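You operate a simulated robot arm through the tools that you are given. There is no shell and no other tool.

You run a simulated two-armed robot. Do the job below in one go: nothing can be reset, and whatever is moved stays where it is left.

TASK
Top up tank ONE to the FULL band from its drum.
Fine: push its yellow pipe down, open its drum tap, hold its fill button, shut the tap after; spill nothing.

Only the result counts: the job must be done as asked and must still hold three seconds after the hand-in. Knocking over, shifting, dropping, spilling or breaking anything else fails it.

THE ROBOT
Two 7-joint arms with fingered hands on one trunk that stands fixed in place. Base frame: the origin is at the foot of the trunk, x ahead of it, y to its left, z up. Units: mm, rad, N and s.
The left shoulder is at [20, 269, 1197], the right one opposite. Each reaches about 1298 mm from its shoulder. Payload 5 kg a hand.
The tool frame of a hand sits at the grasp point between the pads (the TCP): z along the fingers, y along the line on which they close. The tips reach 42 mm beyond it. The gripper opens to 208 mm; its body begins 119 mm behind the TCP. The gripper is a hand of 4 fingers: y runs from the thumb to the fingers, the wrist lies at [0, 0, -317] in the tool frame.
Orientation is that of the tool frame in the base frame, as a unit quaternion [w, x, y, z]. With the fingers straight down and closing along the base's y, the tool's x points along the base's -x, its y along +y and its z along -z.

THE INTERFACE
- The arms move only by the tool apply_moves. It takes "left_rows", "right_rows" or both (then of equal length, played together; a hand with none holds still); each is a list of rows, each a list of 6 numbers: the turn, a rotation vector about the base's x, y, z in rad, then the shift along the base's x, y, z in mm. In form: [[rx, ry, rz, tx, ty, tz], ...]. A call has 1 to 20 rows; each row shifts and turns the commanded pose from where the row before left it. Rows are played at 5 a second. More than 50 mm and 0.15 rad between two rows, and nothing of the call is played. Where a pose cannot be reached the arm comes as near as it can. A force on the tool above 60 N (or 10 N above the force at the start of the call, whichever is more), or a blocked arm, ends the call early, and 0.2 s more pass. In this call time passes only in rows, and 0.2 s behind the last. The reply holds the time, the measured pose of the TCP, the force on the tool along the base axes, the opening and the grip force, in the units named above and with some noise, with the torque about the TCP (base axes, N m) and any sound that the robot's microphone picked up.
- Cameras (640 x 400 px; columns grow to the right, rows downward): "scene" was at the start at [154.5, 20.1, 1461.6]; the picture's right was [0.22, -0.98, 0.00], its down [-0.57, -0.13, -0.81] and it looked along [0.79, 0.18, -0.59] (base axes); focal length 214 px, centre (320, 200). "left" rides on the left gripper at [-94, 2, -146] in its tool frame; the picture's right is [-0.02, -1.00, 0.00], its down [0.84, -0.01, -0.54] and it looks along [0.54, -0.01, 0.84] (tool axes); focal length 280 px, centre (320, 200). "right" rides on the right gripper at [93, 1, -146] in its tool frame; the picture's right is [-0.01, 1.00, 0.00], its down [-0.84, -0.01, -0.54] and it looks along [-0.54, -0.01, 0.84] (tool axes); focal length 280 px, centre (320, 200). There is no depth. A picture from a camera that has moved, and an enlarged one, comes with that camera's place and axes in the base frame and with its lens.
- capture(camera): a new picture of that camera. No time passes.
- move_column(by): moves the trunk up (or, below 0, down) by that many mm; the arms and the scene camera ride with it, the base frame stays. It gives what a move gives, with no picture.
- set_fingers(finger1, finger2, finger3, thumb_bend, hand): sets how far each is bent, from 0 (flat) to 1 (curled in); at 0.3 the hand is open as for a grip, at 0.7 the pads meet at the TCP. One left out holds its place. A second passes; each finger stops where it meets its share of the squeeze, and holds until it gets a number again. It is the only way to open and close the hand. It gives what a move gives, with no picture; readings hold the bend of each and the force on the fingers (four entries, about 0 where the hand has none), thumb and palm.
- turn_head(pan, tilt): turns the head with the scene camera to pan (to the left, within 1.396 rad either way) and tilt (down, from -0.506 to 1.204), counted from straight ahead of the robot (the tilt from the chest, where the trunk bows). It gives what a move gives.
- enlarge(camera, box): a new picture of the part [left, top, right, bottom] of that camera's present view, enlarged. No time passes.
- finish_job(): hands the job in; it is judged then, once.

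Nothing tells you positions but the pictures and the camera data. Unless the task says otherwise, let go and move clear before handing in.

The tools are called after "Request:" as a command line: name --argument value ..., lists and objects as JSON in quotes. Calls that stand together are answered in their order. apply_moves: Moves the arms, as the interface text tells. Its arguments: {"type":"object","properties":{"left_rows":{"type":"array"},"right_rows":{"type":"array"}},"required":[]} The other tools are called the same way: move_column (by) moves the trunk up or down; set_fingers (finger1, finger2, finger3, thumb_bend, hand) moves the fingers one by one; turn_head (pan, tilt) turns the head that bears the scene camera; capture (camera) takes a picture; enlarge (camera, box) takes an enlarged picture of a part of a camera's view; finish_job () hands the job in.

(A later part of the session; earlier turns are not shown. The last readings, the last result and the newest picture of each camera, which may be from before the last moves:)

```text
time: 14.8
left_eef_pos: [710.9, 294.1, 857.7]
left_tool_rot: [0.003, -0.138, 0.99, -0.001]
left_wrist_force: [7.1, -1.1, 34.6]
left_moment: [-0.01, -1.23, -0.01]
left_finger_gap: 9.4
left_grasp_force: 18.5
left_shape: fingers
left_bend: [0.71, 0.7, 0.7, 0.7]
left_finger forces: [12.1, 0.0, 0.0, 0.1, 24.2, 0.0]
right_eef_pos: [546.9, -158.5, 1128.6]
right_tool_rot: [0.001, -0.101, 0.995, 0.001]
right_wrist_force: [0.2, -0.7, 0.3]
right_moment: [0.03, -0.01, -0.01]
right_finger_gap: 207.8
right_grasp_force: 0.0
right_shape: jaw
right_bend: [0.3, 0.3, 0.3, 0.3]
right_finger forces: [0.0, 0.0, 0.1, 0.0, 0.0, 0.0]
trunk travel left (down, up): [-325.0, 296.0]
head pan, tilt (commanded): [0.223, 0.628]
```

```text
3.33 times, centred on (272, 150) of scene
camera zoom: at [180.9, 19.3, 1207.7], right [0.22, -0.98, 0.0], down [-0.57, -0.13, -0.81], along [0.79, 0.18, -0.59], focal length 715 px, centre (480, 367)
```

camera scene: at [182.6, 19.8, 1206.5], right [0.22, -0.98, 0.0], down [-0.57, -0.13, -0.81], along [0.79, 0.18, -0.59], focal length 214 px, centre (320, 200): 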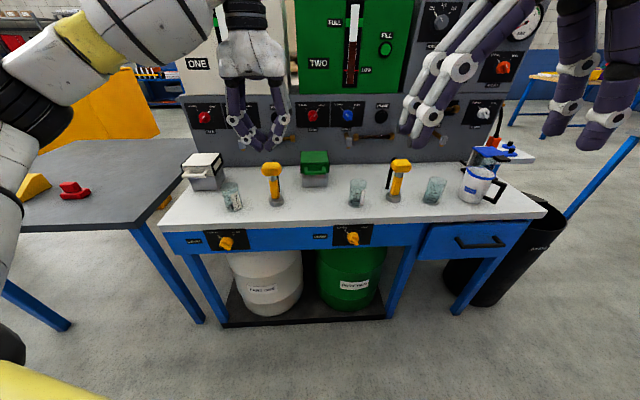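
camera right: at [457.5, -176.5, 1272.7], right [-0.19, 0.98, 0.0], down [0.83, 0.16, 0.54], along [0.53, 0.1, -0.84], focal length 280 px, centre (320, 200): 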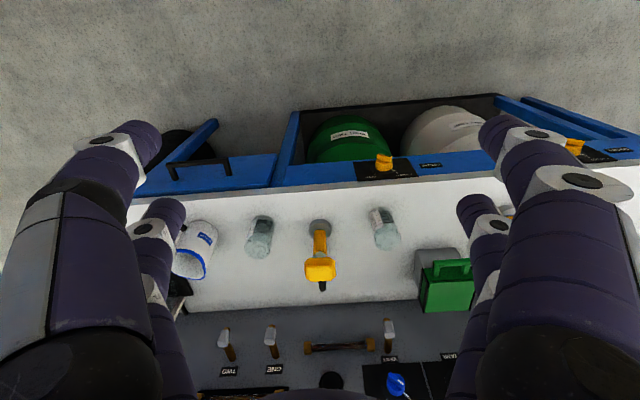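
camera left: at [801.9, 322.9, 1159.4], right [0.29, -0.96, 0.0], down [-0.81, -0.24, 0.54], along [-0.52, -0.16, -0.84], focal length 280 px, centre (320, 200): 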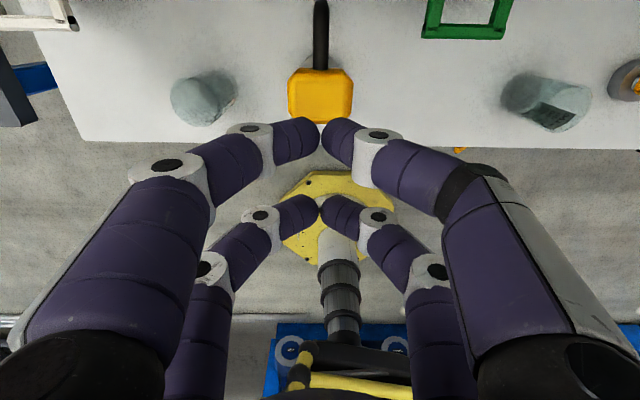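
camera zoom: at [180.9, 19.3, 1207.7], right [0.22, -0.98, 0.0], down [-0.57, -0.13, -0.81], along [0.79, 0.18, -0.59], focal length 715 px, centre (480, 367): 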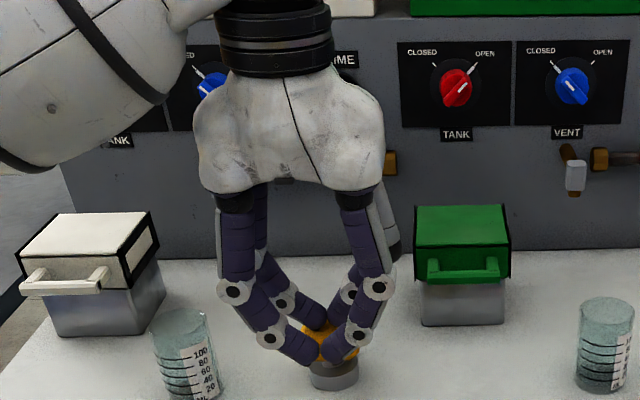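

The force jumped to 35 N, so the pipe has bottomed with its handle just above the collar. I'll lift off and check that it stays down.

Request:
apply_moves --left_rows '[[0, 0, 0, 0, 0, 8], [0, 0, 0, 0, 0, 25], [0, 0, 0, -5, 0, 40], [0, 0, 0, -10, 0, 45], [0, 0, 0, -20, 0, 45]]'

Request:
enlarge --camera "scene" --box '[216, 90, 328, 210]'

Request:
enlarge --camera "scene" --box '[260, 150, 308, 210]'

```text
time: 16.0
left_eef_pos: [674.8, 301.3, 1016.2]
left_tool_rot: [0.0, -0.138, 0.99, 0.0]
left_wrist_force: [-1.1, -0.6, -0.5]
left_moment: [0.05, -0.03, -0.01]
left_finger_gap: 10.5
left_grasp_force: 0.0
left_shape: fingers
left_bend: [0.7, 0.7, 0.7, 0.7]
left_finger forces: [0.0, 0.0, 0.0, 0.0, 0.0, 0.0]
right_eef_pos: [547.1, -157.8, 1128.9]
right_tool_rot: [0.002, -0.101, 0.995, 0.001]
right_wrist_force: [-1.1, 0.2, 1.3]
right_moment: [0.04, -0.17, -0.02]
right_finger_gap: 207.9
right_grasp_force: 0.1
right_shape: jaw
right_bend: [0.3, 0.3, 0.3, 0.3]
right_finger forces: [0.0, 0.0, 0.0, 0.0, 0.1, 0.1]
trunk travel left (down, up): [-325.0, 296.0]
head pan, tilt (commanded): [0.223, 0.628]
```

```text
3.33 times, centred on (272, 150) of scene
camera zoom: at [181.4, 19.9, 1207.4], right [0.22, -0.98, 0.0], down [-0.57, -0.13, -0.81], along [0.79, 0.18, -0.59], focal length 715 px, centre (480, 367)
```

zoom: 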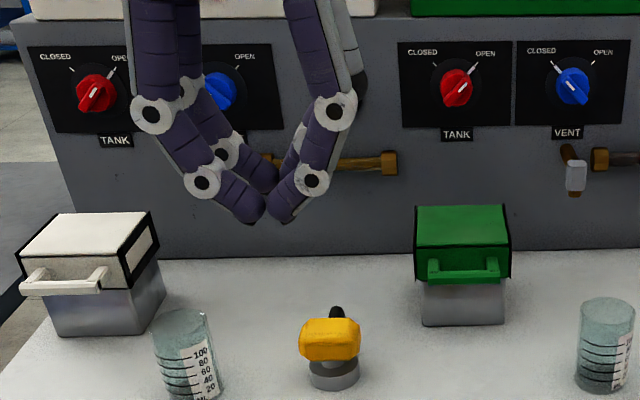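

```text
6.67 times, centred on (284, 180) of scene
camera zoom: at [181.4, 19.9, 1207.4], right [0.22, -0.98, 0.0], down [-0.57, -0.13, -0.81], along [0.79, 0.18, -0.59], focal length 1430 px, centre (560, 333)
```

zoom: 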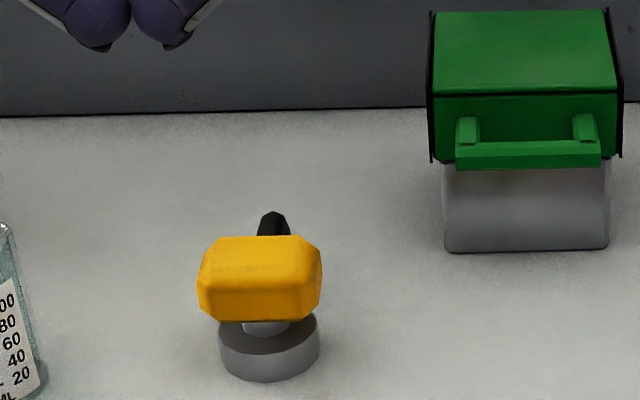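

The pipe stays down. Next is the tap: I'll raise the trunk for elbow room, then swing the left hand back and down in front of the bench, clear of everything.

Request:
move_column --by 290

Request:
set_fingers --hand "left" --finger1 0.58 --finger2 0.95 --finger3 0.95 --thumb_bend 0.58

Request:
capture --camera "left"

Request:
capture --camera "scene"

```text
time: 18.9
left_eef_pos: [678.2, 296.1, 1307.3]
left_tool_rot: [0.0, -0.139, 0.99, -0.001]
left_wrist_force: [-0.3, 0.7, 0.2]
left_moment: [0.0, 0.02, -0.03]
left_finger_gap: 10.5
left_grasp_force: 0.1
left_shape: fingers
left_bend: [0.7, 0.7, 0.7, 0.7]
left_finger forces: [0.1, 0.1, 0.1, 0.1, 0.0, 0.0]
right_eef_pos: [549.0, -158.6, 1415.5]
right_tool_rot: [0.0, -0.1, 0.995, 0.001]
right_wrist_force: [0.0, 0.2, -0.2]
right_moment: [0.02, 0.02, 0.04]
right_finger_gap: 208.0
right_grasp_force: 0.1
right_shape: jaw
right_bend: [0.3, 0.3, 0.3, 0.3]
right_finger forces: [0.0, 0.1, 0.0, 0.0, 0.0, 0.1]
trunk travel left (down, up): [-615.0, 6.0]
head pan, tilt (commanded): [0.223, 0.628]
```

```text
time: 19.9
left_eef_pos: [677.4, 295.0, 1306.2]
left_tool_rot: [0.0, -0.138, 0.99, -0.001]
left_wrist_force: [-0.6, -0.2, -0.4]
left_moment: [0.02, 0.02, 0.0]
left_finger_gap: 75.1
left_grasp_force: 0.1
left_shape: fingers
left_bend: [0.57, 0.72, 0.72, 0.57]
left_finger forces: [0.1, 0.0, 0.1, 0.0, 0.0, 0.1]
right_eef_pos: [548.7, -157.7, 1416.3]
right_tool_rot: [0.0, -0.102, 0.995, 0.001]
right_wrist_force: [-0.3, 0.1, -0.2]
right_moment: [-0.01, -0.04, 0.0]
right_finger_gap: 208.1
right_grasp_force: 0.1
right_shape: jaw
right_bend: [0.3, 0.3, 0.3, 0.3]
right_finger forces: [0.1, 0.0, 0.0, 0.0, 0.1, 0.1]
trunk travel left (down, up): [-615.0, 6.0]
head pan, tilt (commanded): [0.223, 0.628]
```

```text
taken
camera left: at [766.4, 322.4, 1452.8], right [0.29, -0.96, 0.0], down [-0.81, -0.24, 0.54], along [-0.52, -0.16, -0.84], focal length 280 px, centre (320, 200)
```

left: 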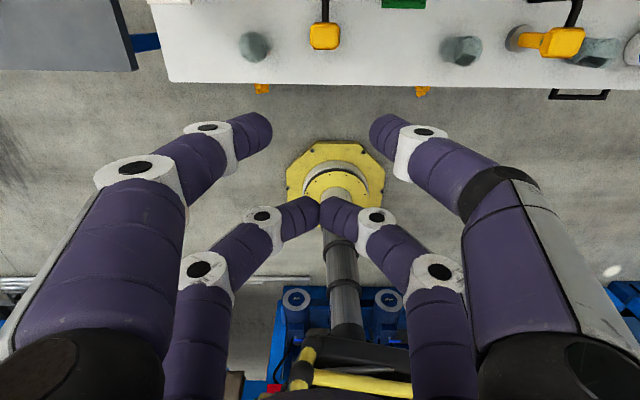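

```text
taken
camera scene: at [153.9, 20.0, 1501.7], right [0.22, -0.98, 0.0], down [-0.57, -0.13, -0.81], along [0.79, 0.18, -0.59], focal length 214 px, centre (320, 200)
```

scene: 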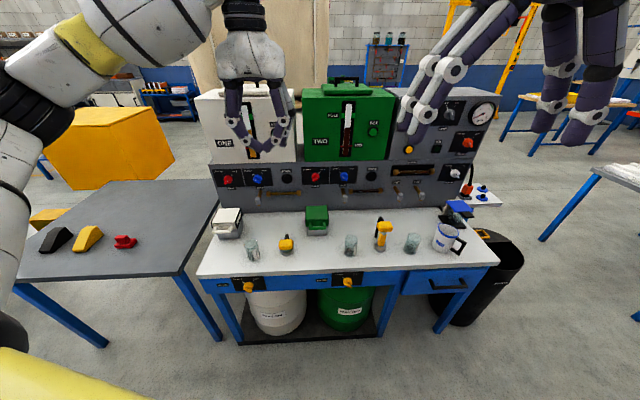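

Fingers 2 and 3 rest against each other while the finger 1/thumb pair is open about 75 mm, ready for the tap. I'll move the left hand back and down to a spot in front of the bench.

Request:
apply_moves --left_rows '[[0, 0, 0, -14.2, 7.2, -43], [0, 0, 0, -14.2, 7.2, -43], [0, 0, 0, -14.2, 7.2, -43], [0, 0, 0, -14.2, 7.2, -43], [0, 0, 0, -14.2, 7.2, -43], [0, 0, 0, -14.2, 7.2, -43], [0, 0, 0, -14.2, 7.2, -43], [0, 0, 0, -14.2, 7.2, -43], [0, 0, 0, -14.2, 7.2, -43], [0, 0, 0, -14.2, 7.2, -43]]'

Request:
capture --camera "scene"

```text
time: 22.1
left_eef_pos: [537.9, 367.0, 877.9]
left_tool_rot: [0.001, -0.139, 0.99, -0.001]
left_wrist_force: [0.1, 0.8, 0.8]
left_moment: [-0.08, 0.02, -0.05]
left_finger_gap: 75.6
left_grasp_force: 0.0
left_shape: fingers
left_bend: [0.57, 0.72, 0.72, 0.57]
left_finger forces: [0.1, 0.0, 0.0, 0.0, 0.0, 0.0]
right_eef_pos: [549.0, -156.6, 1417.0]
right_tool_rot: [0.0, -0.101, 0.995, 0.0]
right_wrist_force: [0.9, 1.1, 0.7]
right_moment: [-0.11, 0.03, 0.0]
right_finger_gap: 208.0
right_grasp_force: 0.0
right_shape: jaw
right_bend: [0.3, 0.3, 0.3, 0.3]
right_finger forces: [0.1, 0.0, 0.0, 0.1, 0.0, 0.0]
trunk travel left (down, up): [-615.0, 6.0]
head pan, tilt (commanded): [0.223, 0.628]
```

```text
taken
camera scene: at [154.1, 20.9, 1501.6], right [0.22, -0.97, 0.0], down [-0.57, -0.13, -0.81], along [0.79, 0.18, -0.59], focal length 214 px, centre (320, 200)
```

scene: 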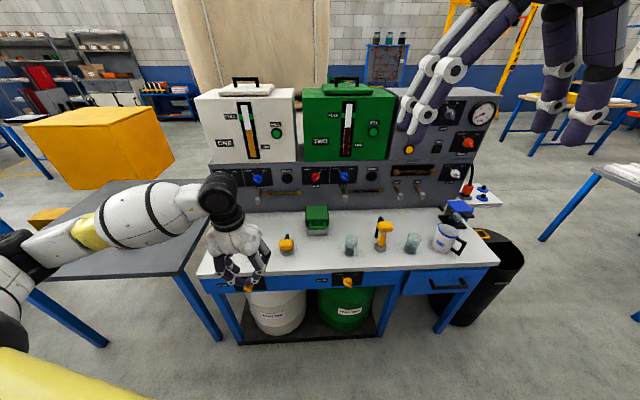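

Request:
apply_moves --left_rows '[[0, 0, 0, -14.2, 7.2, -43], [0, 0, 0, -14.2, 7.2, -43], [0, 0, 0, -14.2, 7.2, -43], [0, 0, 0, -14.2, 7.2, -43], [0.036, -0.126, 0, 0, 0, 0], [0.036, -0.126, 0, 0, 0, 0], [0.036, -0.126, 0, 0, 0, 0], [0.036, -0.126, 0, 0, 0, 0], [0.036, -0.126, 0, 0, 0, 0], [0.036, -0.126, 0, 0, 0, 0]]'

Request:
capture --camera "scene"

Request:
capture --camera "left"

```text
time: 24.3
left_eef_pos: [479.1, 396.7, 705.0]
left_tool_rot: [0.257, -0.134, 0.956, 0.036]
left_wrist_force: [0.7, 0.4, -0.3]
left_moment: [0.0, 0.0, 0.02]
left_finger_gap: 75.3
left_grasp_force: 0.2
left_shape: fingers
left_bend: [0.57, 0.72, 0.72, 0.57]
left_finger forces: [0.0, 0.1, 0.0, 0.0, 0.0, 0.0]
left hand out of reach, approached as far as the arm can: row 9, 10
right_eef_pos: [548.7, -157.4, 1415.9]
right_tool_rot: [0.001, -0.101, 0.995, 0.001]
right_wrist_force: [0.3, 0.6, 0.3]
right_moment: [-0.04, -0.01, -0.01]
right_finger_gap: 207.9
right_grasp_force: 0.1
right_shape: jaw
right_bend: [0.3, 0.3, 0.3, 0.3]
right_finger forces: [0.0, 0.0, 0.0, 0.1, 0.0, 0.0]
trunk travel left (down, up): [-615.0, 6.0]
head pan, tilt (commanded): [0.223, 0.628]
```

```text
taken
camera scene: at [153.9, 20.1, 1501.7], right [0.22, -0.98, 0.0], down [-0.57, -0.13, -0.81], along [0.79, 0.18, -0.59], focal length 214 px, centre (320, 200)
```

scene: 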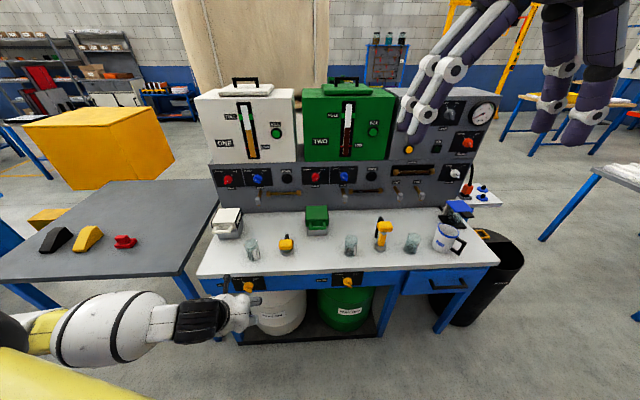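

```text
taken
camera left: at [485.4, 399.8, 878.0], right [0.29, -0.96, 0.01], down [-0.96, -0.29, 0.04], along [-0.04, -0.02, -1.0], focal length 280 px, centre (320, 200)
```

left: 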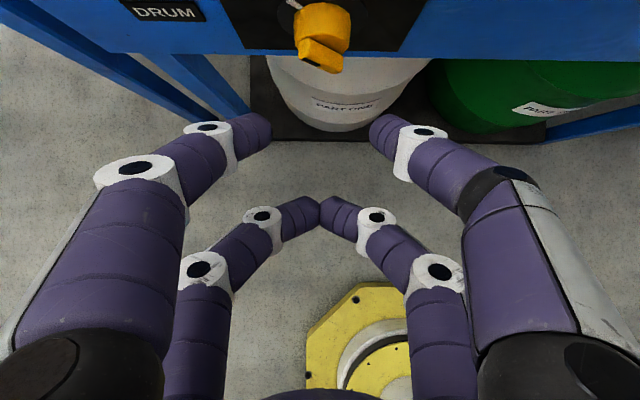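

The arm hit its bend limit partway through the turn because the wrist came too close to the shoulder. Lowering the hand first should give it room, so I'll go down to z about 500 in the free space in front of the bench.

Request:
apply_moves --left_rows '[[0, 0, 0, 0, 0, -40], [0, 0, 0, 0, 0, -40], [0, 0, 0, 0, 0, -40], [0, 0, 0, 0, 0, -40], [0, 0, 0, 0, 0, -40]]'

Request:
capture --camera "scene"

```text
time: 25.5
left_eef_pos: [486.9, 371.1, 504.2]
left_tool_rot: [0.235, -0.134, 0.962, 0.043]
left_wrist_force: [10.1, 1.6, 5.3]
left_moment: [-0.39, 1.53, 0.1]
left_finger_gap: 76.2
left_grasp_force: 0.0
left_shape: fingers
left_bend: [0.57, 0.72, 0.72, 0.57]
left_finger forces: [0.1, 0.0, 0.0, 0.0, 0.0, 0.0]
left hand out of reach, approached as far as the arm can: row 3, 4, 5
right_eef_pos: [549.6, -156.5, 1415.8]
right_tool_rot: [0.0, -0.101, 0.995, 0.0]
right_wrist_force: [1.5, 3.1, -0.6]
right_moment: [-0.26, 0.02, 0.04]
right_finger_gap: 207.8
right_grasp_force: 0.1
right_shape: jaw
right_bend: [0.3, 0.3, 0.3, 0.3]
right_finger forces: [0.0, 0.1, 0.0, 0.1, 0.0, 0.0]
trunk travel left (down, up): [-615.0, 6.0]
head pan, tilt (commanded): [0.223, 0.628]
```

```text
taken
camera scene: at [155.1, 20.9, 1501.6], right [0.22, -0.97, 0.0], down [-0.57, -0.13, -0.81], along [0.79, 0.18, -0.59], focal length 214 px, centre (320, 200)
```

scene: 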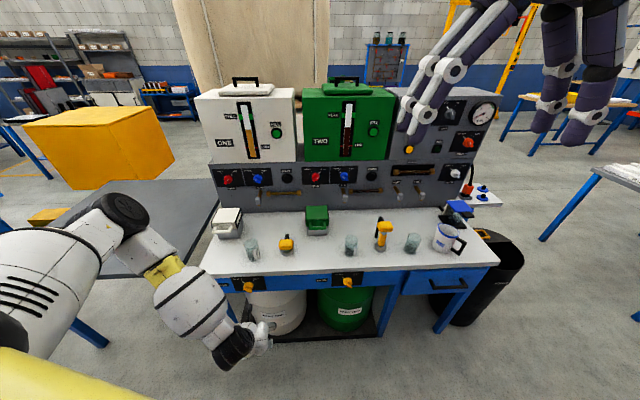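

The elbow has swung up and I read about 10 N at the hand. I'll hold still for a moment to see whether that's only motion, and look from the hand.

Request:
apply_moves --left_rows '[[0, 0, 0, 0, 0, 0], [0, 0, 0, 0, 0, 0]]'

Request:
capture --camera "left"

Request:
capture --camera "scene"

Request:
enlarge --camera "scene" --box '[0, 150, 320, 400]'

```text
time: 26.1
left_eef_pos: [505.8, 371.6, 520.1]
left_tool_rot: [0.251, -0.135, 0.958, 0.042]
left_wrist_force: [-0.3, -0.7, 0.3]
left_moment: [0.05, 0.02, 0.03]
left_finger_gap: 76.3
left_grasp_force: 0.0
left_shape: fingers
left_bend: [0.57, 0.72, 0.72, 0.57]
left_finger forces: [0.1, 0.0, 0.0, 0.0, 0.0, 0.1]
right_eef_pos: [548.6, -161.1, 1417.8]
right_tool_rot: [-0.001, -0.1, 0.995, 0.002]
right_wrist_force: [-1.0, -0.9, 0.7]
right_moment: [0.19, -0.1, -0.01]
right_finger_gap: 207.8
right_grasp_force: 0.0
right_shape: jaw
right_bend: [0.3, 0.3, 0.3, 0.3]
right_finger forces: [0.0, 0.1, 0.1, 0.1, 0.0, 0.0]
trunk travel left (down, up): [-615.0, 6.0]
head pan, tilt (commanded): [0.223, 0.628]
```

```text
taken
camera left: at [514.6, 373.0, 693.8], right [0.29, -0.96, -0.01], down [-0.95, -0.29, 0.06], along [-0.06, -0.01, -1.0], focal length 280 px, centre (320, 200)
```

left: 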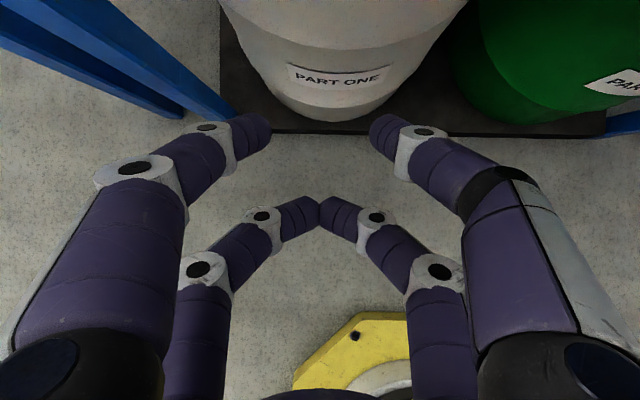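

```text
taken
camera scene: at [153.1, 18.7, 1501.8], right [0.22, -0.98, 0.0], down [-0.57, -0.13, -0.81], along [0.79, 0.18, -0.59], focal length 214 px, centre (320, 200)
```

scene: 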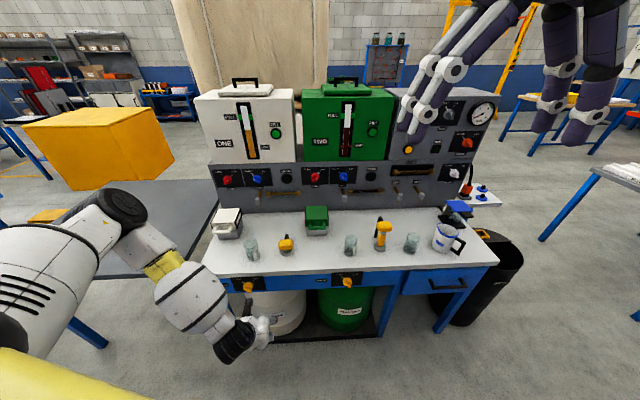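

```text
1.60 times, centred on (160, 275) of scene
camera zoom: at [153.1, 18.7, 1501.8], right [0.22, -0.98, 0.0], down [-0.57, -0.13, -0.81], along [0.79, 0.18, -0.59], focal length 343 px, centre (576, 80)
```

zoom: 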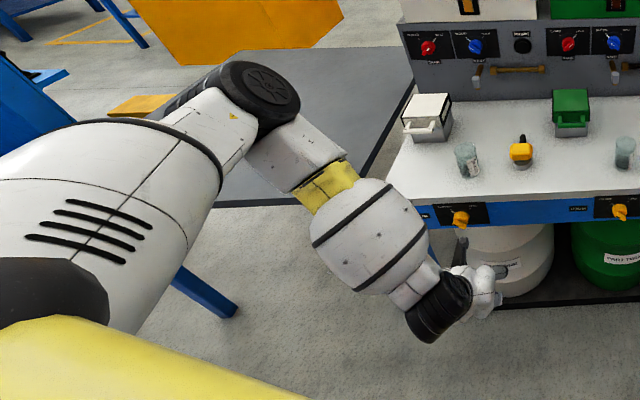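

That was only motion; the reading is now zero. A hand pitched about 30° from vertical is enough: two fingertips straddling the tap's bar can push it open and, later, shut. I'll go back up toward tap height with that pitch.

Request:
apply_moves --left_rows '[[0, 0, 0, -5, 5, 35], [0, 0, 0, -5, 5, 35], [0, 0, 0, -5, 5, 35], [0, 0, 0, -5, 5, 35], [0, 0, 0, -5, 5, 30]]'

Request:
capture --camera "scene"

Request:
capture --camera "left"

```text
time: 27.3
left_eef_pos: [479.1, 401.2, 689.6]
left_tool_rot: [0.257, -0.134, 0.957, 0.036]
left_wrist_force: [0.3, -0.7, 0.4]
left_moment: [-0.01, 0.0, -0.01]
left_finger_gap: 76.2
left_grasp_force: 0.1
left_shape: fingers
left_bend: [0.57, 0.72, 0.72, 0.57]
left_finger forces: [0.0, 0.1, 0.1, 0.1, 0.1, 0.0]
right_eef_pos: [548.2, -158.5, 1417.0]
right_tool_rot: [0.0, -0.101, 0.995, 0.001]
right_wrist_force: [-1.1, -0.7, 0.7]
right_moment: [-0.05, -0.09, 0.0]
right_finger_gap: 208.0
right_grasp_force: 0.1
right_shape: jaw
right_bend: [0.3, 0.3, 0.3, 0.3]
right_finger forces: [0.0, 0.0, 0.1, 0.0, 0.0, 0.0]
trunk travel left (down, up): [-615.0, 6.0]
head pan, tilt (commanded): [0.223, 0.628]
```

```text
taken
camera scene: at [153.2, 20.3, 1501.8], right [0.22, -0.98, 0.0], down [-0.57, -0.13, -0.81], along [0.79, 0.18, -0.59], focal length 214 px, centre (320, 200)
```

scene: 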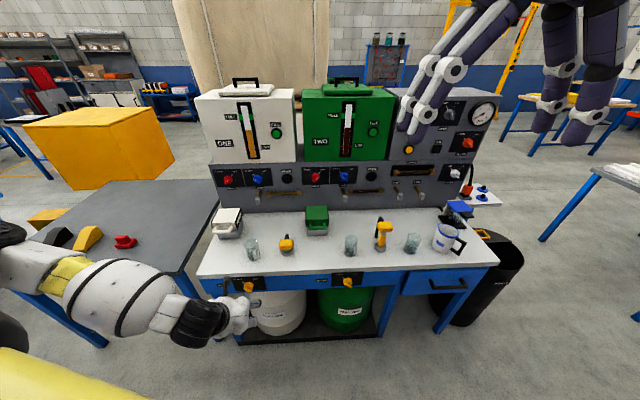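

```text
taken
camera left: at [485.1, 405.0, 863.0], right [0.29, -0.96, 0.01], down [-0.96, -0.29, 0.04], along [-0.04, -0.02, -1.0], focal length 280 px, centre (320, 200)
```

left: 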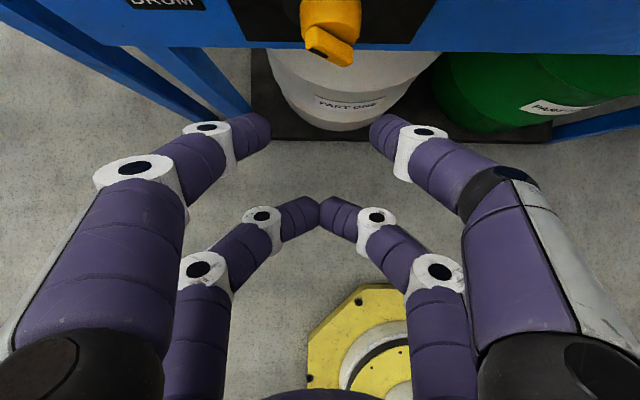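

The elbow came back to a comfortable place and the hand camera looks straight down past the tap knob. I'll zoom in on it to measure how far it sticks out.

Request:
enlarge --camera "left" --box '[272, 0, 392, 75]'

Request:
enlarge --camera "scene" --box '[210, 262, 290, 322]'

```text
5.33 times, centred on (332, 38) of left
camera zoom: at [485.1, 405.0, 863.0], right [0.29, -0.96, 0.01], down [-0.96, -0.29, 0.04], along [-0.04, -0.02, -1.0], focal length 1495 px, centre (256, 1067)
```

zoom: 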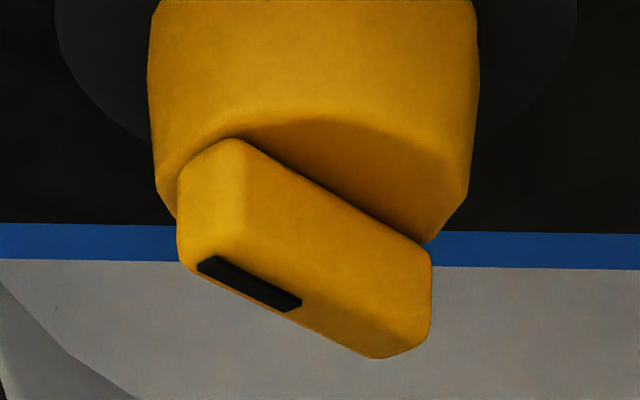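

```text
6.67 times, centred on (250, 292) of scene
camera zoom: at [153.2, 20.3, 1501.8], right [0.22, -0.98, 0.0], down [-0.57, -0.13, -0.81], along [0.79, 0.18, -0.59], focal length 1430 px, centre (787, -413)
```

zoom: 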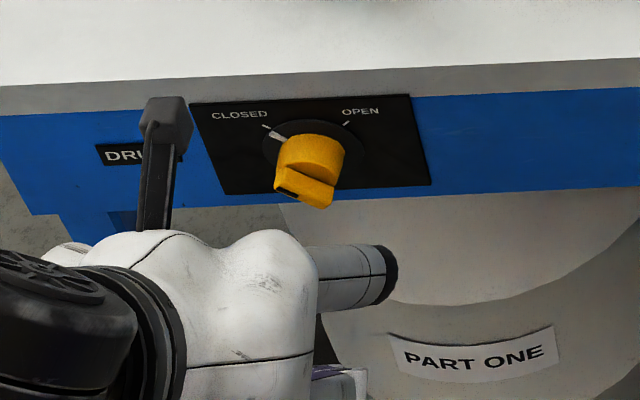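

The knob is a 41 mm cylinder reaching 23 mm from the panel, with a bar about 35 mm long standing out another 12 mm. I'll zoom in on my fingertips to get their exact place in the tool frame.

Request:
enlarge --camera "left" --box '[180, 100, 308, 180]'

Request:
enlarge --camera "left" --box '[340, 100, 468, 180]'

```text
5.00 times, centred on (244, 140) of left
camera zoom: at [485.1, 405.0, 863.0], right [0.29, -0.96, 0.01], down [-0.96, -0.29, 0.04], along [-0.04, -0.02, -1.0], focal length 1402 px, centre (700, 500)
```

zoom: 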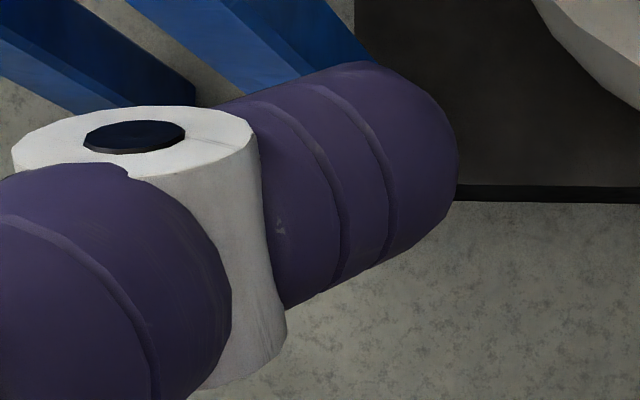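

```text
5.00 times, centred on (404, 140) of left
camera zoom: at [485.1, 405.0, 863.0], right [0.29, -0.96, 0.01], down [-0.96, -0.29, 0.04], along [-0.04, -0.02, -1.0], focal length 1402 px, centre (-100, 500)
```

zoom: 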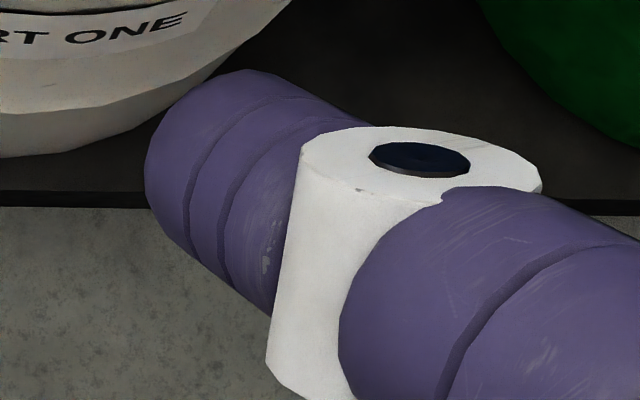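

The finger 1 tip sits about (−30, +45, +40) in the tool frame at this bend, with a 12 mm radius. I'll bring finger 1's tip just in front and to the left of the knob bar for a visual check.

Request:
apply_moves --left_rows '[[0, 0, 0, 12, -8, 2], [0, 0, 0, 13, -7, 2]]'

Request:
capture --camera "left"

Request:
capture --camera "scene"

```text
time: 27.9
left_eef_pos: [505.1, 384.7, 694.4]
left_tool_rot: [0.256, -0.134, 0.957, 0.036]
left_wrist_force: [0.1, -0.3, 0.3]
left_moment: [0.06, 0.05, 0.0]
left_finger_gap: 76.1
left_grasp_force: 0.1
left_shape: fingers
left_bend: [0.57, 0.72, 0.72, 0.57]
left_finger forces: [0.1, 0.0, 0.0, 0.0, 0.0, 0.0]
right_eef_pos: [549.2, -158.6, 1415.9]
right_tool_rot: [-0.001, -0.101, 0.995, 0.001]
right_wrist_force: [0.4, -0.3, 0.0]
right_moment: [-0.01, 0.03, -0.02]
right_finger_gap: 207.8
right_grasp_force: 0.0
right_shape: jaw
right_bend: [0.3, 0.3, 0.3, 0.3]
right_finger forces: [0.1, 0.0, 0.0, 0.1, 0.1, 0.0]
trunk travel left (down, up): [-615.0, 6.0]
head pan, tilt (commanded): [0.223, 0.628]
```

```text
taken
camera left: at [510.6, 388.8, 867.9], right [0.29, -0.96, 0.01], down [-0.96, -0.29, 0.04], along [-0.04, -0.02, -1.0], focal length 280 px, centre (320, 200)
```

left: 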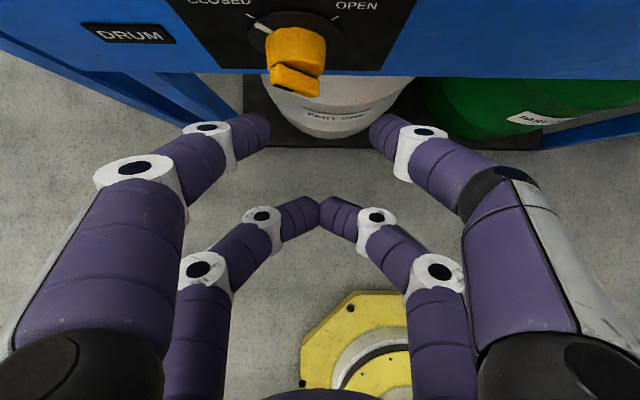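

```text
taken
camera scene: at [154.3, 19.8, 1501.6], right [0.22, -0.98, 0.0], down [-0.57, -0.13, -0.81], along [0.79, 0.18, -0.59], focal length 214 px, centre (320, 200)
```

scene: 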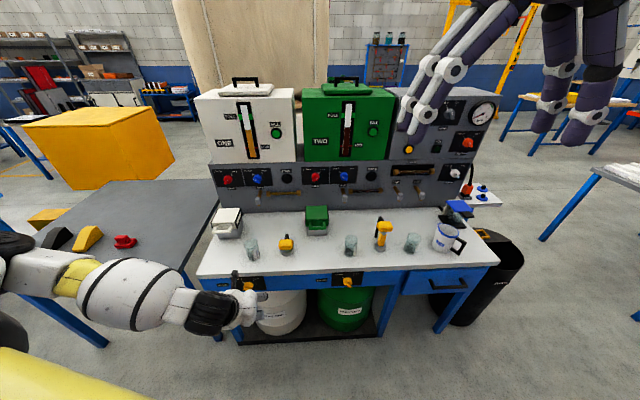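

The tip is where I expected: about 62 mm from the panel, 27 mm left of the knob axis and level with it. I'll advance along the bench normal.

Request:
apply_moves --left_rows '[[0, 0, 0, 8.7, 2.5, 0], [0, 0, 0, 8.7, 2.5, 0]]'

Request:
enlarge --camera "left" --box '[200, 60, 360, 160]'

Request:
enlarge --camera "scene" --box '[218, 262, 282, 302]'

```text
time: 28.5
left_eef_pos: [521.6, 390.7, 693.4]
left_tool_rot: [0.256, -0.134, 0.957, 0.036]
left_wrist_force: [0.9, 0.0, 0.7]
left_moment: [0.02, 0.02, -0.02]
left_finger_gap: 75.9
left_grasp_force: 0.1
left_shape: fingers
left_bend: [0.57, 0.72, 0.72, 0.57]
left_finger forces: [0.1, 0.0, 0.1, 0.1, 0.0, 0.0]
right_eef_pos: [548.9, -158.6, 1416.2]
right_tool_rot: [0.0, -0.101, 0.995, 0.0]
right_wrist_force: [-0.4, 0.0, 1.2]
right_moment: [-0.02, -0.01, 0.01]
right_finger_gap: 207.9
right_grasp_force: 0.1
right_shape: jaw
right_bend: [0.3, 0.3, 0.3, 0.3]
right_finger forces: [0.0, 0.0, 0.0, 0.0, 0.1, 0.0]
trunk travel left (down, up): [-615.0, 6.0]
head pan, tilt (commanded): [0.223, 0.628]
```

```text
4.00 times, centred on (280, 110) of left
camera zoom: at [527.1, 394.9, 867.1], right [0.29, -0.96, 0.01], down [-0.96, -0.29, 0.05], along [-0.04, -0.02, -1.0], focal length 1122 px, centre (480, 560)
```

zoom: 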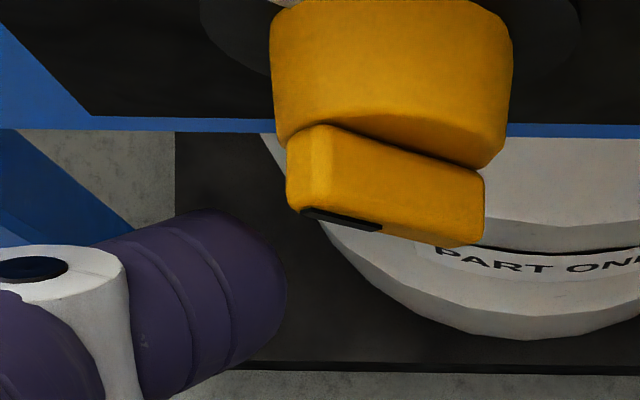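

```text
10.00 times, centred on (250, 282) of scene
camera zoom: at [153.7, 20.1, 1501.7], right [0.22, -0.98, 0.0], down [-0.57, -0.13, -0.81], along [0.79, 0.18, -0.59], focal length 2145 px, centre (1020, -620)
```

zoom: 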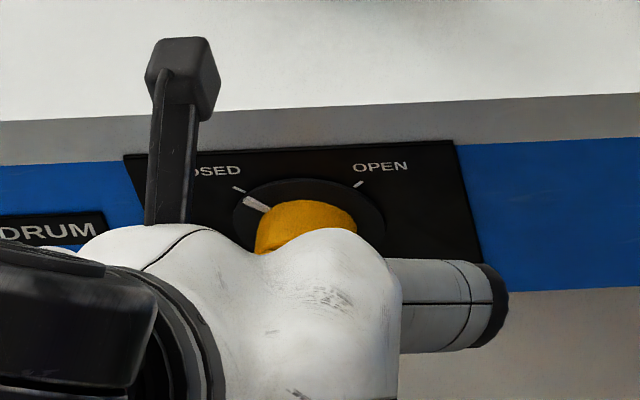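

Request:
apply_moves --left_rows '[[0, 0, 0, 5.8, 1.6, 0], [0, 0, 0, 3.8, 1.1, 0]]'

Request:
enlarge --camera "left" --box '[200, 60, 360, 160]'

```text
time: 29.1
left_eef_pos: [530.1, 391.4, 694.0]
left_tool_rot: [0.256, -0.134, 0.957, 0.036]
left_wrist_force: [0.2, -0.3, -0.3]
left_moment: [0.02, 0.02, 0.02]
left_finger_gap: 76.3
left_grasp_force: 0.1
left_shape: fingers
left_bend: [0.57, 0.72, 0.72, 0.57]
left_finger forces: [0.0, 0.0, 0.1, 0.1, 0.1, 0.0]
right_eef_pos: [549.0, -158.9, 1416.4]
right_tool_rot: [0.0, -0.101, 0.995, 0.001]
right_wrist_force: [-0.1, -0.6, 0.1]
right_moment: [0.01, 0.0, 0.01]
right_finger_gap: 208.1
right_grasp_force: 0.1
right_shape: jaw
right_bend: [0.3, 0.3, 0.3, 0.3]
right_finger forces: [0.0, 0.0, 0.1, 0.0, 0.1, 0.0]
trunk travel left (down, up): [-615.0, 6.0]
head pan, tilt (commanded): [0.223, 0.628]
```

```text
4.00 times, centred on (280, 110) of left
camera zoom: at [535.9, 396.7, 867.9], right [0.29, -0.96, 0.01], down [-0.96, -0.29, 0.04], along [-0.04, -0.02, -1.0], focal length 1122 px, centre (480, 560)
```

zoom: 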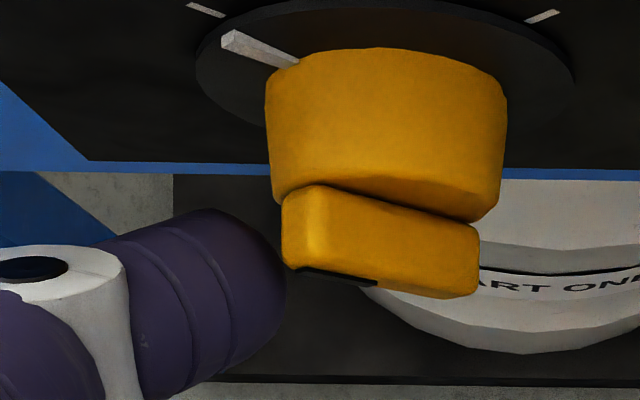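

The tip is beside and slightly below the bar's upper-left end, with its front about level with the knob face. I'll move right until it touches the bar.

Request:
apply_moves --left_rows '[[0, 0, 0, 1.9, 0.5, 0], [0, 0, 0, 0.8, -2.9, 0], [0, 0, 0, 0.8, -2.9, 0]]'

Request:
enlarge --camera "left" --box '[200, 60, 360, 160]'

```text
time: 29.9
left_eef_pos: [533.9, 387.6, 694.1]
left_tool_rot: [0.256, -0.134, 0.957, 0.035]
left_wrist_force: [-0.1, 1.9, -1.2]
left_moment: [-0.01, 0.02, 0.06]
left_finger_gap: 77.8
left_grasp_force: 0.7
left_shape: fingers
left_bend: [0.56, 0.72, 0.72, 0.57]
left_finger forces: [1.6, 0.0, 0.0, 0.1, 0.1, 0.1]
right_eef_pos: [548.5, -158.5, 1416.8]
right_tool_rot: [0.0, -0.101, 0.995, 0.001]
right_wrist_force: [0.2, -0.3, 0.6]
right_moment: [-0.02, -0.02, -0.01]
right_finger_gap: 207.7
right_grasp_force: 0.2
right_shape: jaw
right_bend: [0.3, 0.3, 0.3, 0.3]
right_finger forces: [0.0, 0.0, 0.0, 0.0, 0.1, 0.0]
trunk travel left (down, up): [-615.0, 6.0]
head pan, tilt (commanded): [0.223, 0.628]
```

```text
4.00 times, centred on (280, 110) of left
camera zoom: at [539.7, 391.8, 867.7], right [0.29, -0.96, 0.01], down [-0.96, -0.29, 0.04], along [-0.04, -0.02, -1.0], focal length 1122 px, centre (480, 560)
```

zoom: 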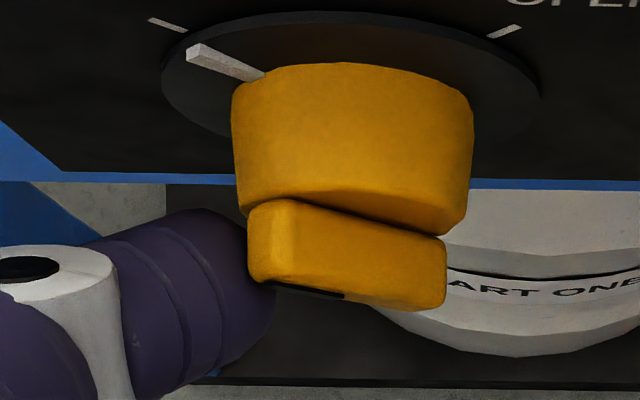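

Light contact on the bar's lower-left side, as wanted. I'll push it upward along the arc in small steps.

Request:
apply_moves --left_rows '[[0, 0, 0, 0.3, -1, 2.5], [0, 0, 0, 0.3, -1, 2.5], [0, 0, 0, 0.3, -1, 2.5], [0, 0, 0, 0.4, -1.5, 2.5]]'

Request:
enlarge --camera "left" --box '[200, 60, 360, 160]'

```text
time: 30.9
left_eef_pos: [534.7, 383.6, 704.2]
left_tool_rot: [0.257, -0.134, 0.957, 0.036]
left_wrist_force: [-0.3, 0.1, 0.2]
left_moment: [-0.02, 0.0, -0.02]
left_finger_gap: 76.8
left_grasp_force: 0.5
left_shape: fingers
left_bend: [0.57, 0.72, 0.72, 0.57]
left_finger forces: [0.3, 0.0, 0.0, 0.0, 0.0, 0.1]
right_eef_pos: [550.2, -158.4, 1416.6]
right_tool_rot: [0.0, -0.1, 0.995, 0.001]
right_wrist_force: [0.0, 0.7, -0.2]
right_moment: [0.0, -0.01, -0.02]
right_finger_gap: 207.9
right_grasp_force: 0.0
right_shape: jaw
right_bend: [0.3, 0.3, 0.3, 0.3]
right_finger forces: [0.1, 0.0, 0.0, 0.0, 0.0, 0.0]
trunk travel left (down, up): [-615.0, 6.0]
head pan, tilt (commanded): [0.223, 0.628]
```

```text
4.00 times, centred on (280, 110) of left
camera zoom: at [540.8, 387.0, 878.0], right [0.29, -0.96, 0.01], down [-0.96, -0.29, 0.04], along [-0.04, -0.02, -1.0], focal length 1122 px, centre (480, 560)
```

zoom: 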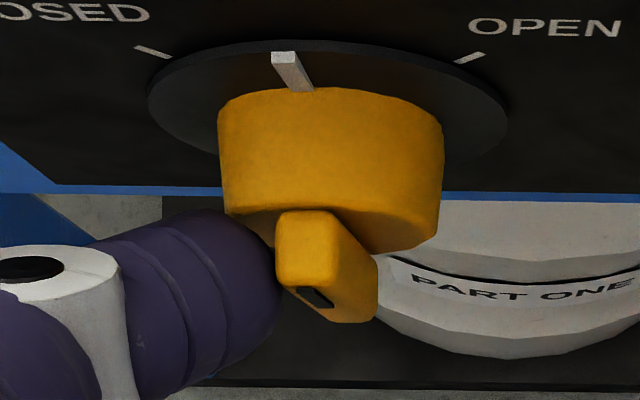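

The knob turns easily and is now nearly halfway. I'll continue around the arc.

Request:
apply_moves --left_rows '[[0, 0, 0, 0.6, -2.2, 3.9], [0, 0, 0, 0.6, -2, 2], [0, 0, 0, 0.6, -2, 2], [0, 0, 0, 0.7, -2.3, 1.5], [0, 0, 0, 0.7, -2.3, 1.5]]'

Request:
enlarge --camera "left" --box '[200, 60, 360, 160]'

```text
time: 32.1
left_eef_pos: [536.9, 372.0, 715.1]
left_tool_rot: [0.257, -0.133, 0.956, 0.036]
left_wrist_force: [-0.8, -1.1, 0.8]
left_moment: [0.02, 0.04, 0.04]
left_finger_gap: 76.1
left_grasp_force: 0.3
left_shape: fingers
left_bend: [0.57, 0.72, 0.72, 0.57]
left_finger forces: [1.2, 0.1, 0.0, 0.0, 0.1, 0.0]
right_eef_pos: [549.5, -159.4, 1416.0]
right_tool_rot: [0.0, -0.1, 0.995, 0.0]
right_wrist_force: [0.3, -0.3, 0.2]
right_moment: [0.0, -0.02, -0.03]
right_finger_gap: 208.3
right_grasp_force: 0.0
right_shape: jaw
right_bend: [0.3, 0.3, 0.3, 0.3]
right_finger forces: [0.0, 0.1, 0.0, 0.1, 0.0, 0.0]
trunk travel left (down, up): [-615.0, 6.0]
head pan, tilt (commanded): [0.223, 0.628]
```

```text
4.00 times, centred on (280, 110) of left
camera zoom: at [543.2, 374.8, 888.4], right [0.29, -0.96, 0.01], down [-0.96, -0.29, 0.04], along [-0.04, -0.02, -1.0], focal length 1122 px, centre (480, 560)
```

zoom: 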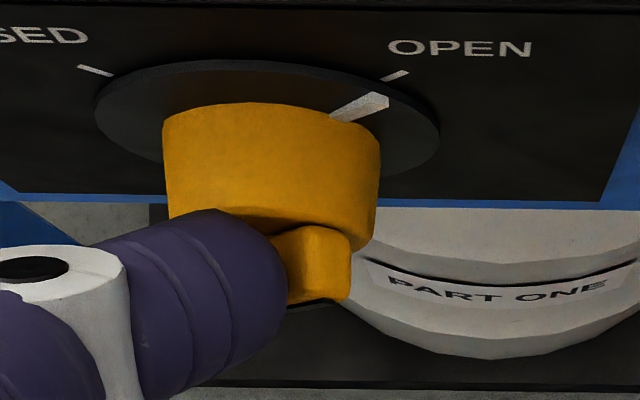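

The index is almost at the OPEN mark. I'll nudge it a little more, until it meets its stop.

Request:
apply_moves --left_rows '[[0, 0, 0, 0.5, -1.9, 0.6], [0, 0, 0, 0.5, -1.9, 0.6]]'

Request:
enlarge --camera "left" --box '[200, 60, 360, 160]'

```text
time: 32.7
left_eef_pos: [537.7, 368.4, 716.8]
left_tool_rot: [0.257, -0.133, 0.957, 0.036]
left_wrist_force: [0.8, -0.2, -0.3]
left_moment: [0.0, -0.04, 0.02]
left_finger_gap: 76.3
left_grasp_force: 0.1
left_shape: fingers
left_bend: [0.57, 0.72, 0.72, 0.57]
left_finger forces: [0.1, 0.1, 0.0, 0.0, 0.0, 0.0]
right_eef_pos: [548.8, -157.7, 1416.7]
right_tool_rot: [0.0, -0.101, 0.995, 0.001]
right_wrist_force: [0.4, 0.4, 0.1]
right_moment: [0.0, -0.01, -0.01]
right_finger_gap: 207.7
right_grasp_force: 0.0
right_shape: jaw
right_bend: [0.3, 0.3, 0.3, 0.3]
right_finger forces: [0.0, 0.0, 0.0, 0.1, 0.1, 0.0]
trunk travel left (down, up): [-615.0, 6.0]
head pan, tilt (commanded): [0.223, 0.628]
```

```text
4.00 times, centred on (280, 110) of left
camera zoom: at [543.9, 371.1, 889.4], right [0.29, -0.96, 0.01], down [-0.96, -0.29, 0.04], along [-0.04, -0.02, -1.0], focal length 1122 px, centre (480, 560)
```

zoom: 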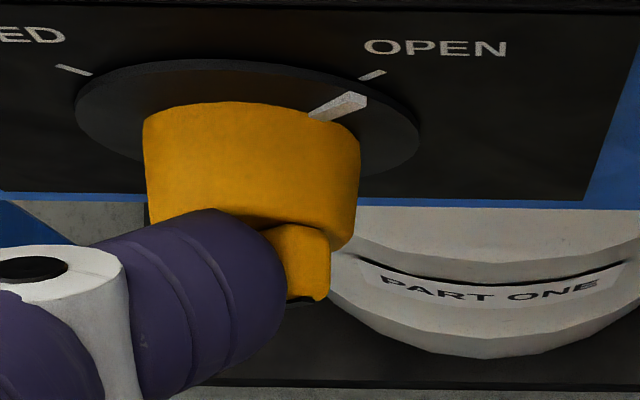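

Request:
apply_moves --left_rows '[[0, 0, 0, -14.4, -4.1, 0], [0, 0, 0, -19.2, -5.5, 0], [0, 0, 0, -19.2, -5.5, 0]]'

Request:
enlarge --camera "left" --box '[240, 0, 400, 100]'

Request:
enlarge --camera "scene" --box '[218, 262, 282, 302]'

```text
time: 33.5
left_eef_pos: [485.3, 354.0, 715.9]
left_tool_rot: [0.257, -0.133, 0.957, 0.035]
left_wrist_force: [-0.4, -1.0, 0.7]
left_moment: [-0.01, 0.01, -0.01]
left_finger_gap: 76.0
left_grasp_force: 0.1
left_shape: fingers
left_bend: [0.57, 0.72, 0.72, 0.57]
left_finger forces: [0.0, 0.1, 0.0, 0.0, 0.1, 0.1]
right_eef_pos: [548.1, -157.4, 1417.4]
right_tool_rot: [0.0, -0.101, 0.995, 0.001]
right_wrist_force: [0.8, -0.2, 0.2]
right_moment: [-0.04, -0.01, -0.03]
right_finger_gap: 207.9
right_grasp_force: 0.0
right_shape: jaw
right_bend: [0.3, 0.3, 0.3, 0.3]
right_finger forces: [0.1, 0.1, 0.0, 0.0, 0.0, 0.1]
trunk travel left (down, up): [-615.0, 6.0]
head pan, tilt (commanded): [0.223, 0.628]
```

```text
4.00 times, centred on (320, 50) of left
camera zoom: at [491.2, 357.4, 889.3], right [0.29, -0.96, 0.01], down [-0.96, -0.29, 0.04], along [-0.04, -0.02, -1.0], focal length 1122 px, centre (320, 800)
```

zoom: 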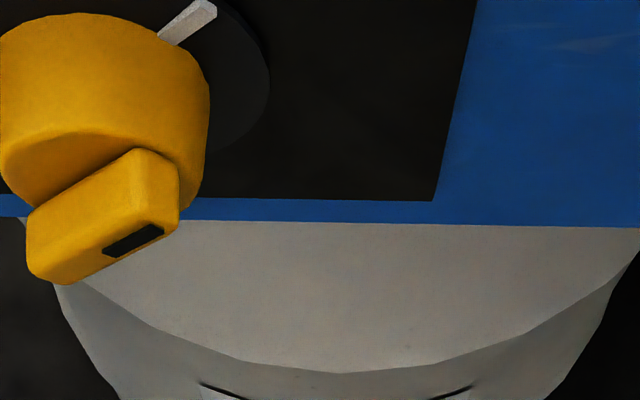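

```text
10.00 times, centred on (250, 282) of scene
camera zoom: at [153.8, 20.1, 1501.7], right [0.22, -0.98, 0.0], down [-0.57, -0.13, -0.81], along [0.79, 0.18, -0.59], focal length 2145 px, centre (1020, -620)
```

zoom: 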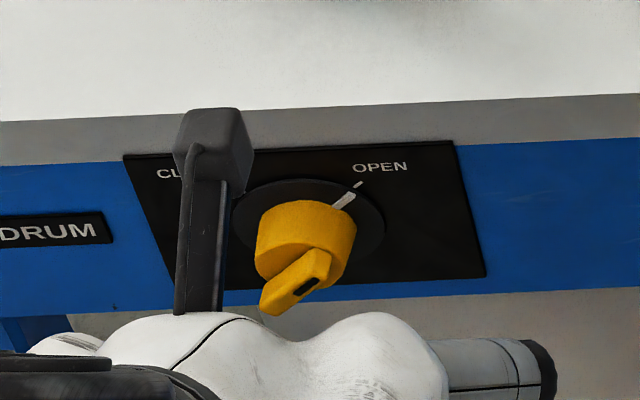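

Tap ONE is OPEN. Now I'll take the left hand to the FILL button: straighten it, raise it clear of the bench, then bring it forward pointing at the tank. I'll fold the other fingers first so that finger 1 alone leads.

Request:
apply_moves --left_rows '[[-0.0363, 0.1275, 0, 0, 0, 5], [-0.0363, 0.1275, 0, 0, 0, 5], [-0.0363, 0.1275, 0, 0, 0, 5], [-0.0363, 0.1275, 0, 2, 0, 10], [0, 0, 0, 3, 1, 45], [0, 0, 0, 3, 1, 45], [0, 0, 0, 3, 1, 45], [0, 0, 0, 3, 1, 45], [0, 0, 0, 3, 1, 45], [0, 0, 0, 3, 1, 45], [0, 0, 0, 3, 1, 45], [0, 0, 0, 3, 1, 45], [0, 0, 0, 3, 1, 45], [0, 0, 0, 3, 1, 45]]'

Request:
capture --camera "scene"

```text
time: 36.5
left_eef_pos: [518.2, 361.5, 1191.8]
left_tool_rot: [-0.003, -0.137, 0.991, -0.001]
left_wrist_force: [-0.1, -0.9, 0.7]
left_moment: [0.08, -0.05, 0.03]
left_finger_gap: 76.1
left_grasp_force: 0.1
left_shape: fingers
left_bend: [0.57, 0.72, 0.72, 0.57]
left_finger forces: [0.0, 0.0, 0.0, 0.0, 0.0, 0.1]
right_eef_pos: [548.0, -158.7, 1417.6]
right_tool_rot: [-0.001, -0.101, 0.995, 0.001]
right_wrist_force: [-0.7, -0.1, 0.9]
right_moment: [0.08, -0.05, 0.05]
right_finger_gap: 207.7
right_grasp_force: 0.0
right_shape: jaw
right_bend: [0.3, 0.3, 0.3, 0.3]
right_finger forces: [0.0, 0.1, 0.1, 0.0, 0.0, 0.1]
trunk travel left (down, up): [-615.0, 6.0]
head pan, tilt (commanded): [0.223, 0.628]
```

```text
taken
camera scene: at [153.3, 19.3, 1501.8], right [0.22, -0.98, 0.0], down [-0.57, -0.13, -0.81], along [0.79, 0.18, -0.59], focal length 214 px, centre (320, 200)
```

scene: 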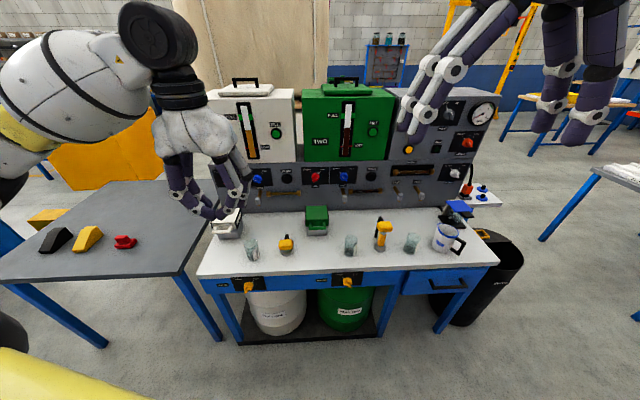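

Request:
set_fingers --hand "left" --finger1 0.5 --finger2 1.0 --finger3 0.3 --thumb_bend 1.0

Request:
set_fingers --hand "left" --finger1 0.5 --finger2 1.0 --finger3 1.0 --thumb_bend 1.0

Request:
capture --camera "left"

Request:
enlarge --camera "scene" --box '[130, 70, 290, 250]'

```text
time: 37.5
left_eef_pos: [519.2, 362.6, 1190.7]
left_tool_rot: [-0.003, -0.138, 0.99, 0.0]
left_wrist_force: [0.2, 1.0, 0.0]
left_moment: [0.02, 0.03, 0.01]
left_finger_gap: 62.4
left_grasp_force: 0.0
left_shape: fingers
left_bend: [0.5, 1.0, 0.3, 1.0]
left_finger forces: [0.0, 0.0, 0.1, 0.0, 0.1, 0.0]
right_eef_pos: [548.1, -158.2, 1415.9]
right_tool_rot: [0.0, -0.101, 0.995, 0.001]
right_wrist_force: [-0.2, -0.1, 0.0]
right_moment: [0.01, 0.01, 0.03]
right_finger_gap: 207.7
right_grasp_force: 0.0
right_shape: jaw
right_bend: [0.3, 0.3, 0.3, 0.3]
right_finger forces: [0.0, 0.0, 0.0, 0.0, 0.0, 0.0]
trunk travel left (down, up): [-615.0, 6.0]
head pan, tilt (commanded): [0.223, 0.628]
```

```text
time: 38.5
left_eef_pos: [518.8, 362.5, 1190.0]
left_tool_rot: [-0.003, -0.139, 0.99, -0.001]
left_wrist_force: [0.7, -0.1, -0.6]
left_moment: [0.02, 0.0, -0.01]
left_finger_gap: 62.6
left_grasp_force: 0.0
left_shape: fingers
left_bend: [0.5, 1.0, 0.86, 1.0]
left_finger forces: [0.0, 0.0, 0.1, 0.1, 0.0, 0.0]
right_eef_pos: [548.7, -158.7, 1417.0]
right_tool_rot: [0.0, -0.101, 0.995, 0.001]
right_wrist_force: [-0.5, -0.6, -0.1]
right_moment: [0.01, 0.02, -0.05]
right_finger_gap: 207.8
right_grasp_force: 0.1
right_shape: jaw
right_bend: [0.3, 0.3, 0.3, 0.3]
right_finger forces: [0.1, 0.0, 0.0, 0.1, 0.1, 0.0]
trunk travel left (down, up): [-615.0, 6.0]
head pan, tilt (commanded): [0.223, 0.628]
```

```text
taken
camera left: at [608.1, 389.8, 1336.4], right [0.29, -0.96, 0.0], down [-0.8, -0.24, 0.54], along [-0.52, -0.16, -0.84], focal length 280 px, centre (320, 200)
```

left: 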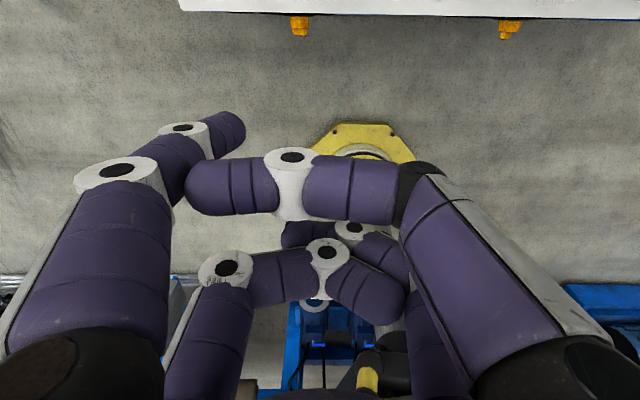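

```text
2.22 times, centred on (210, 160) of scene
camera zoom: at [153.8, 20.0, 1501.7], right [0.22, -0.98, 0.0], down [-0.57, -0.13, -0.81], along [0.79, 0.18, -0.59], focal length 477 px, centre (564, 289)
```

zoom: 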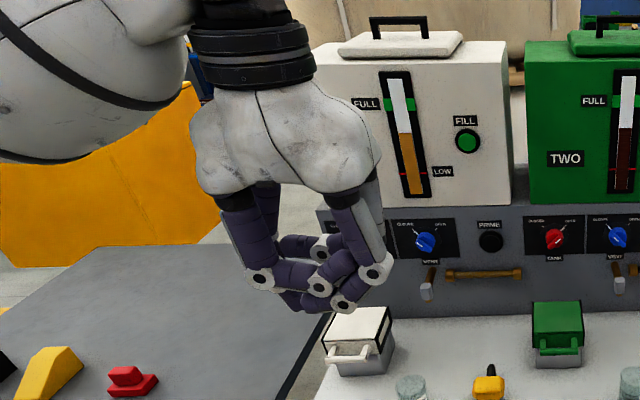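

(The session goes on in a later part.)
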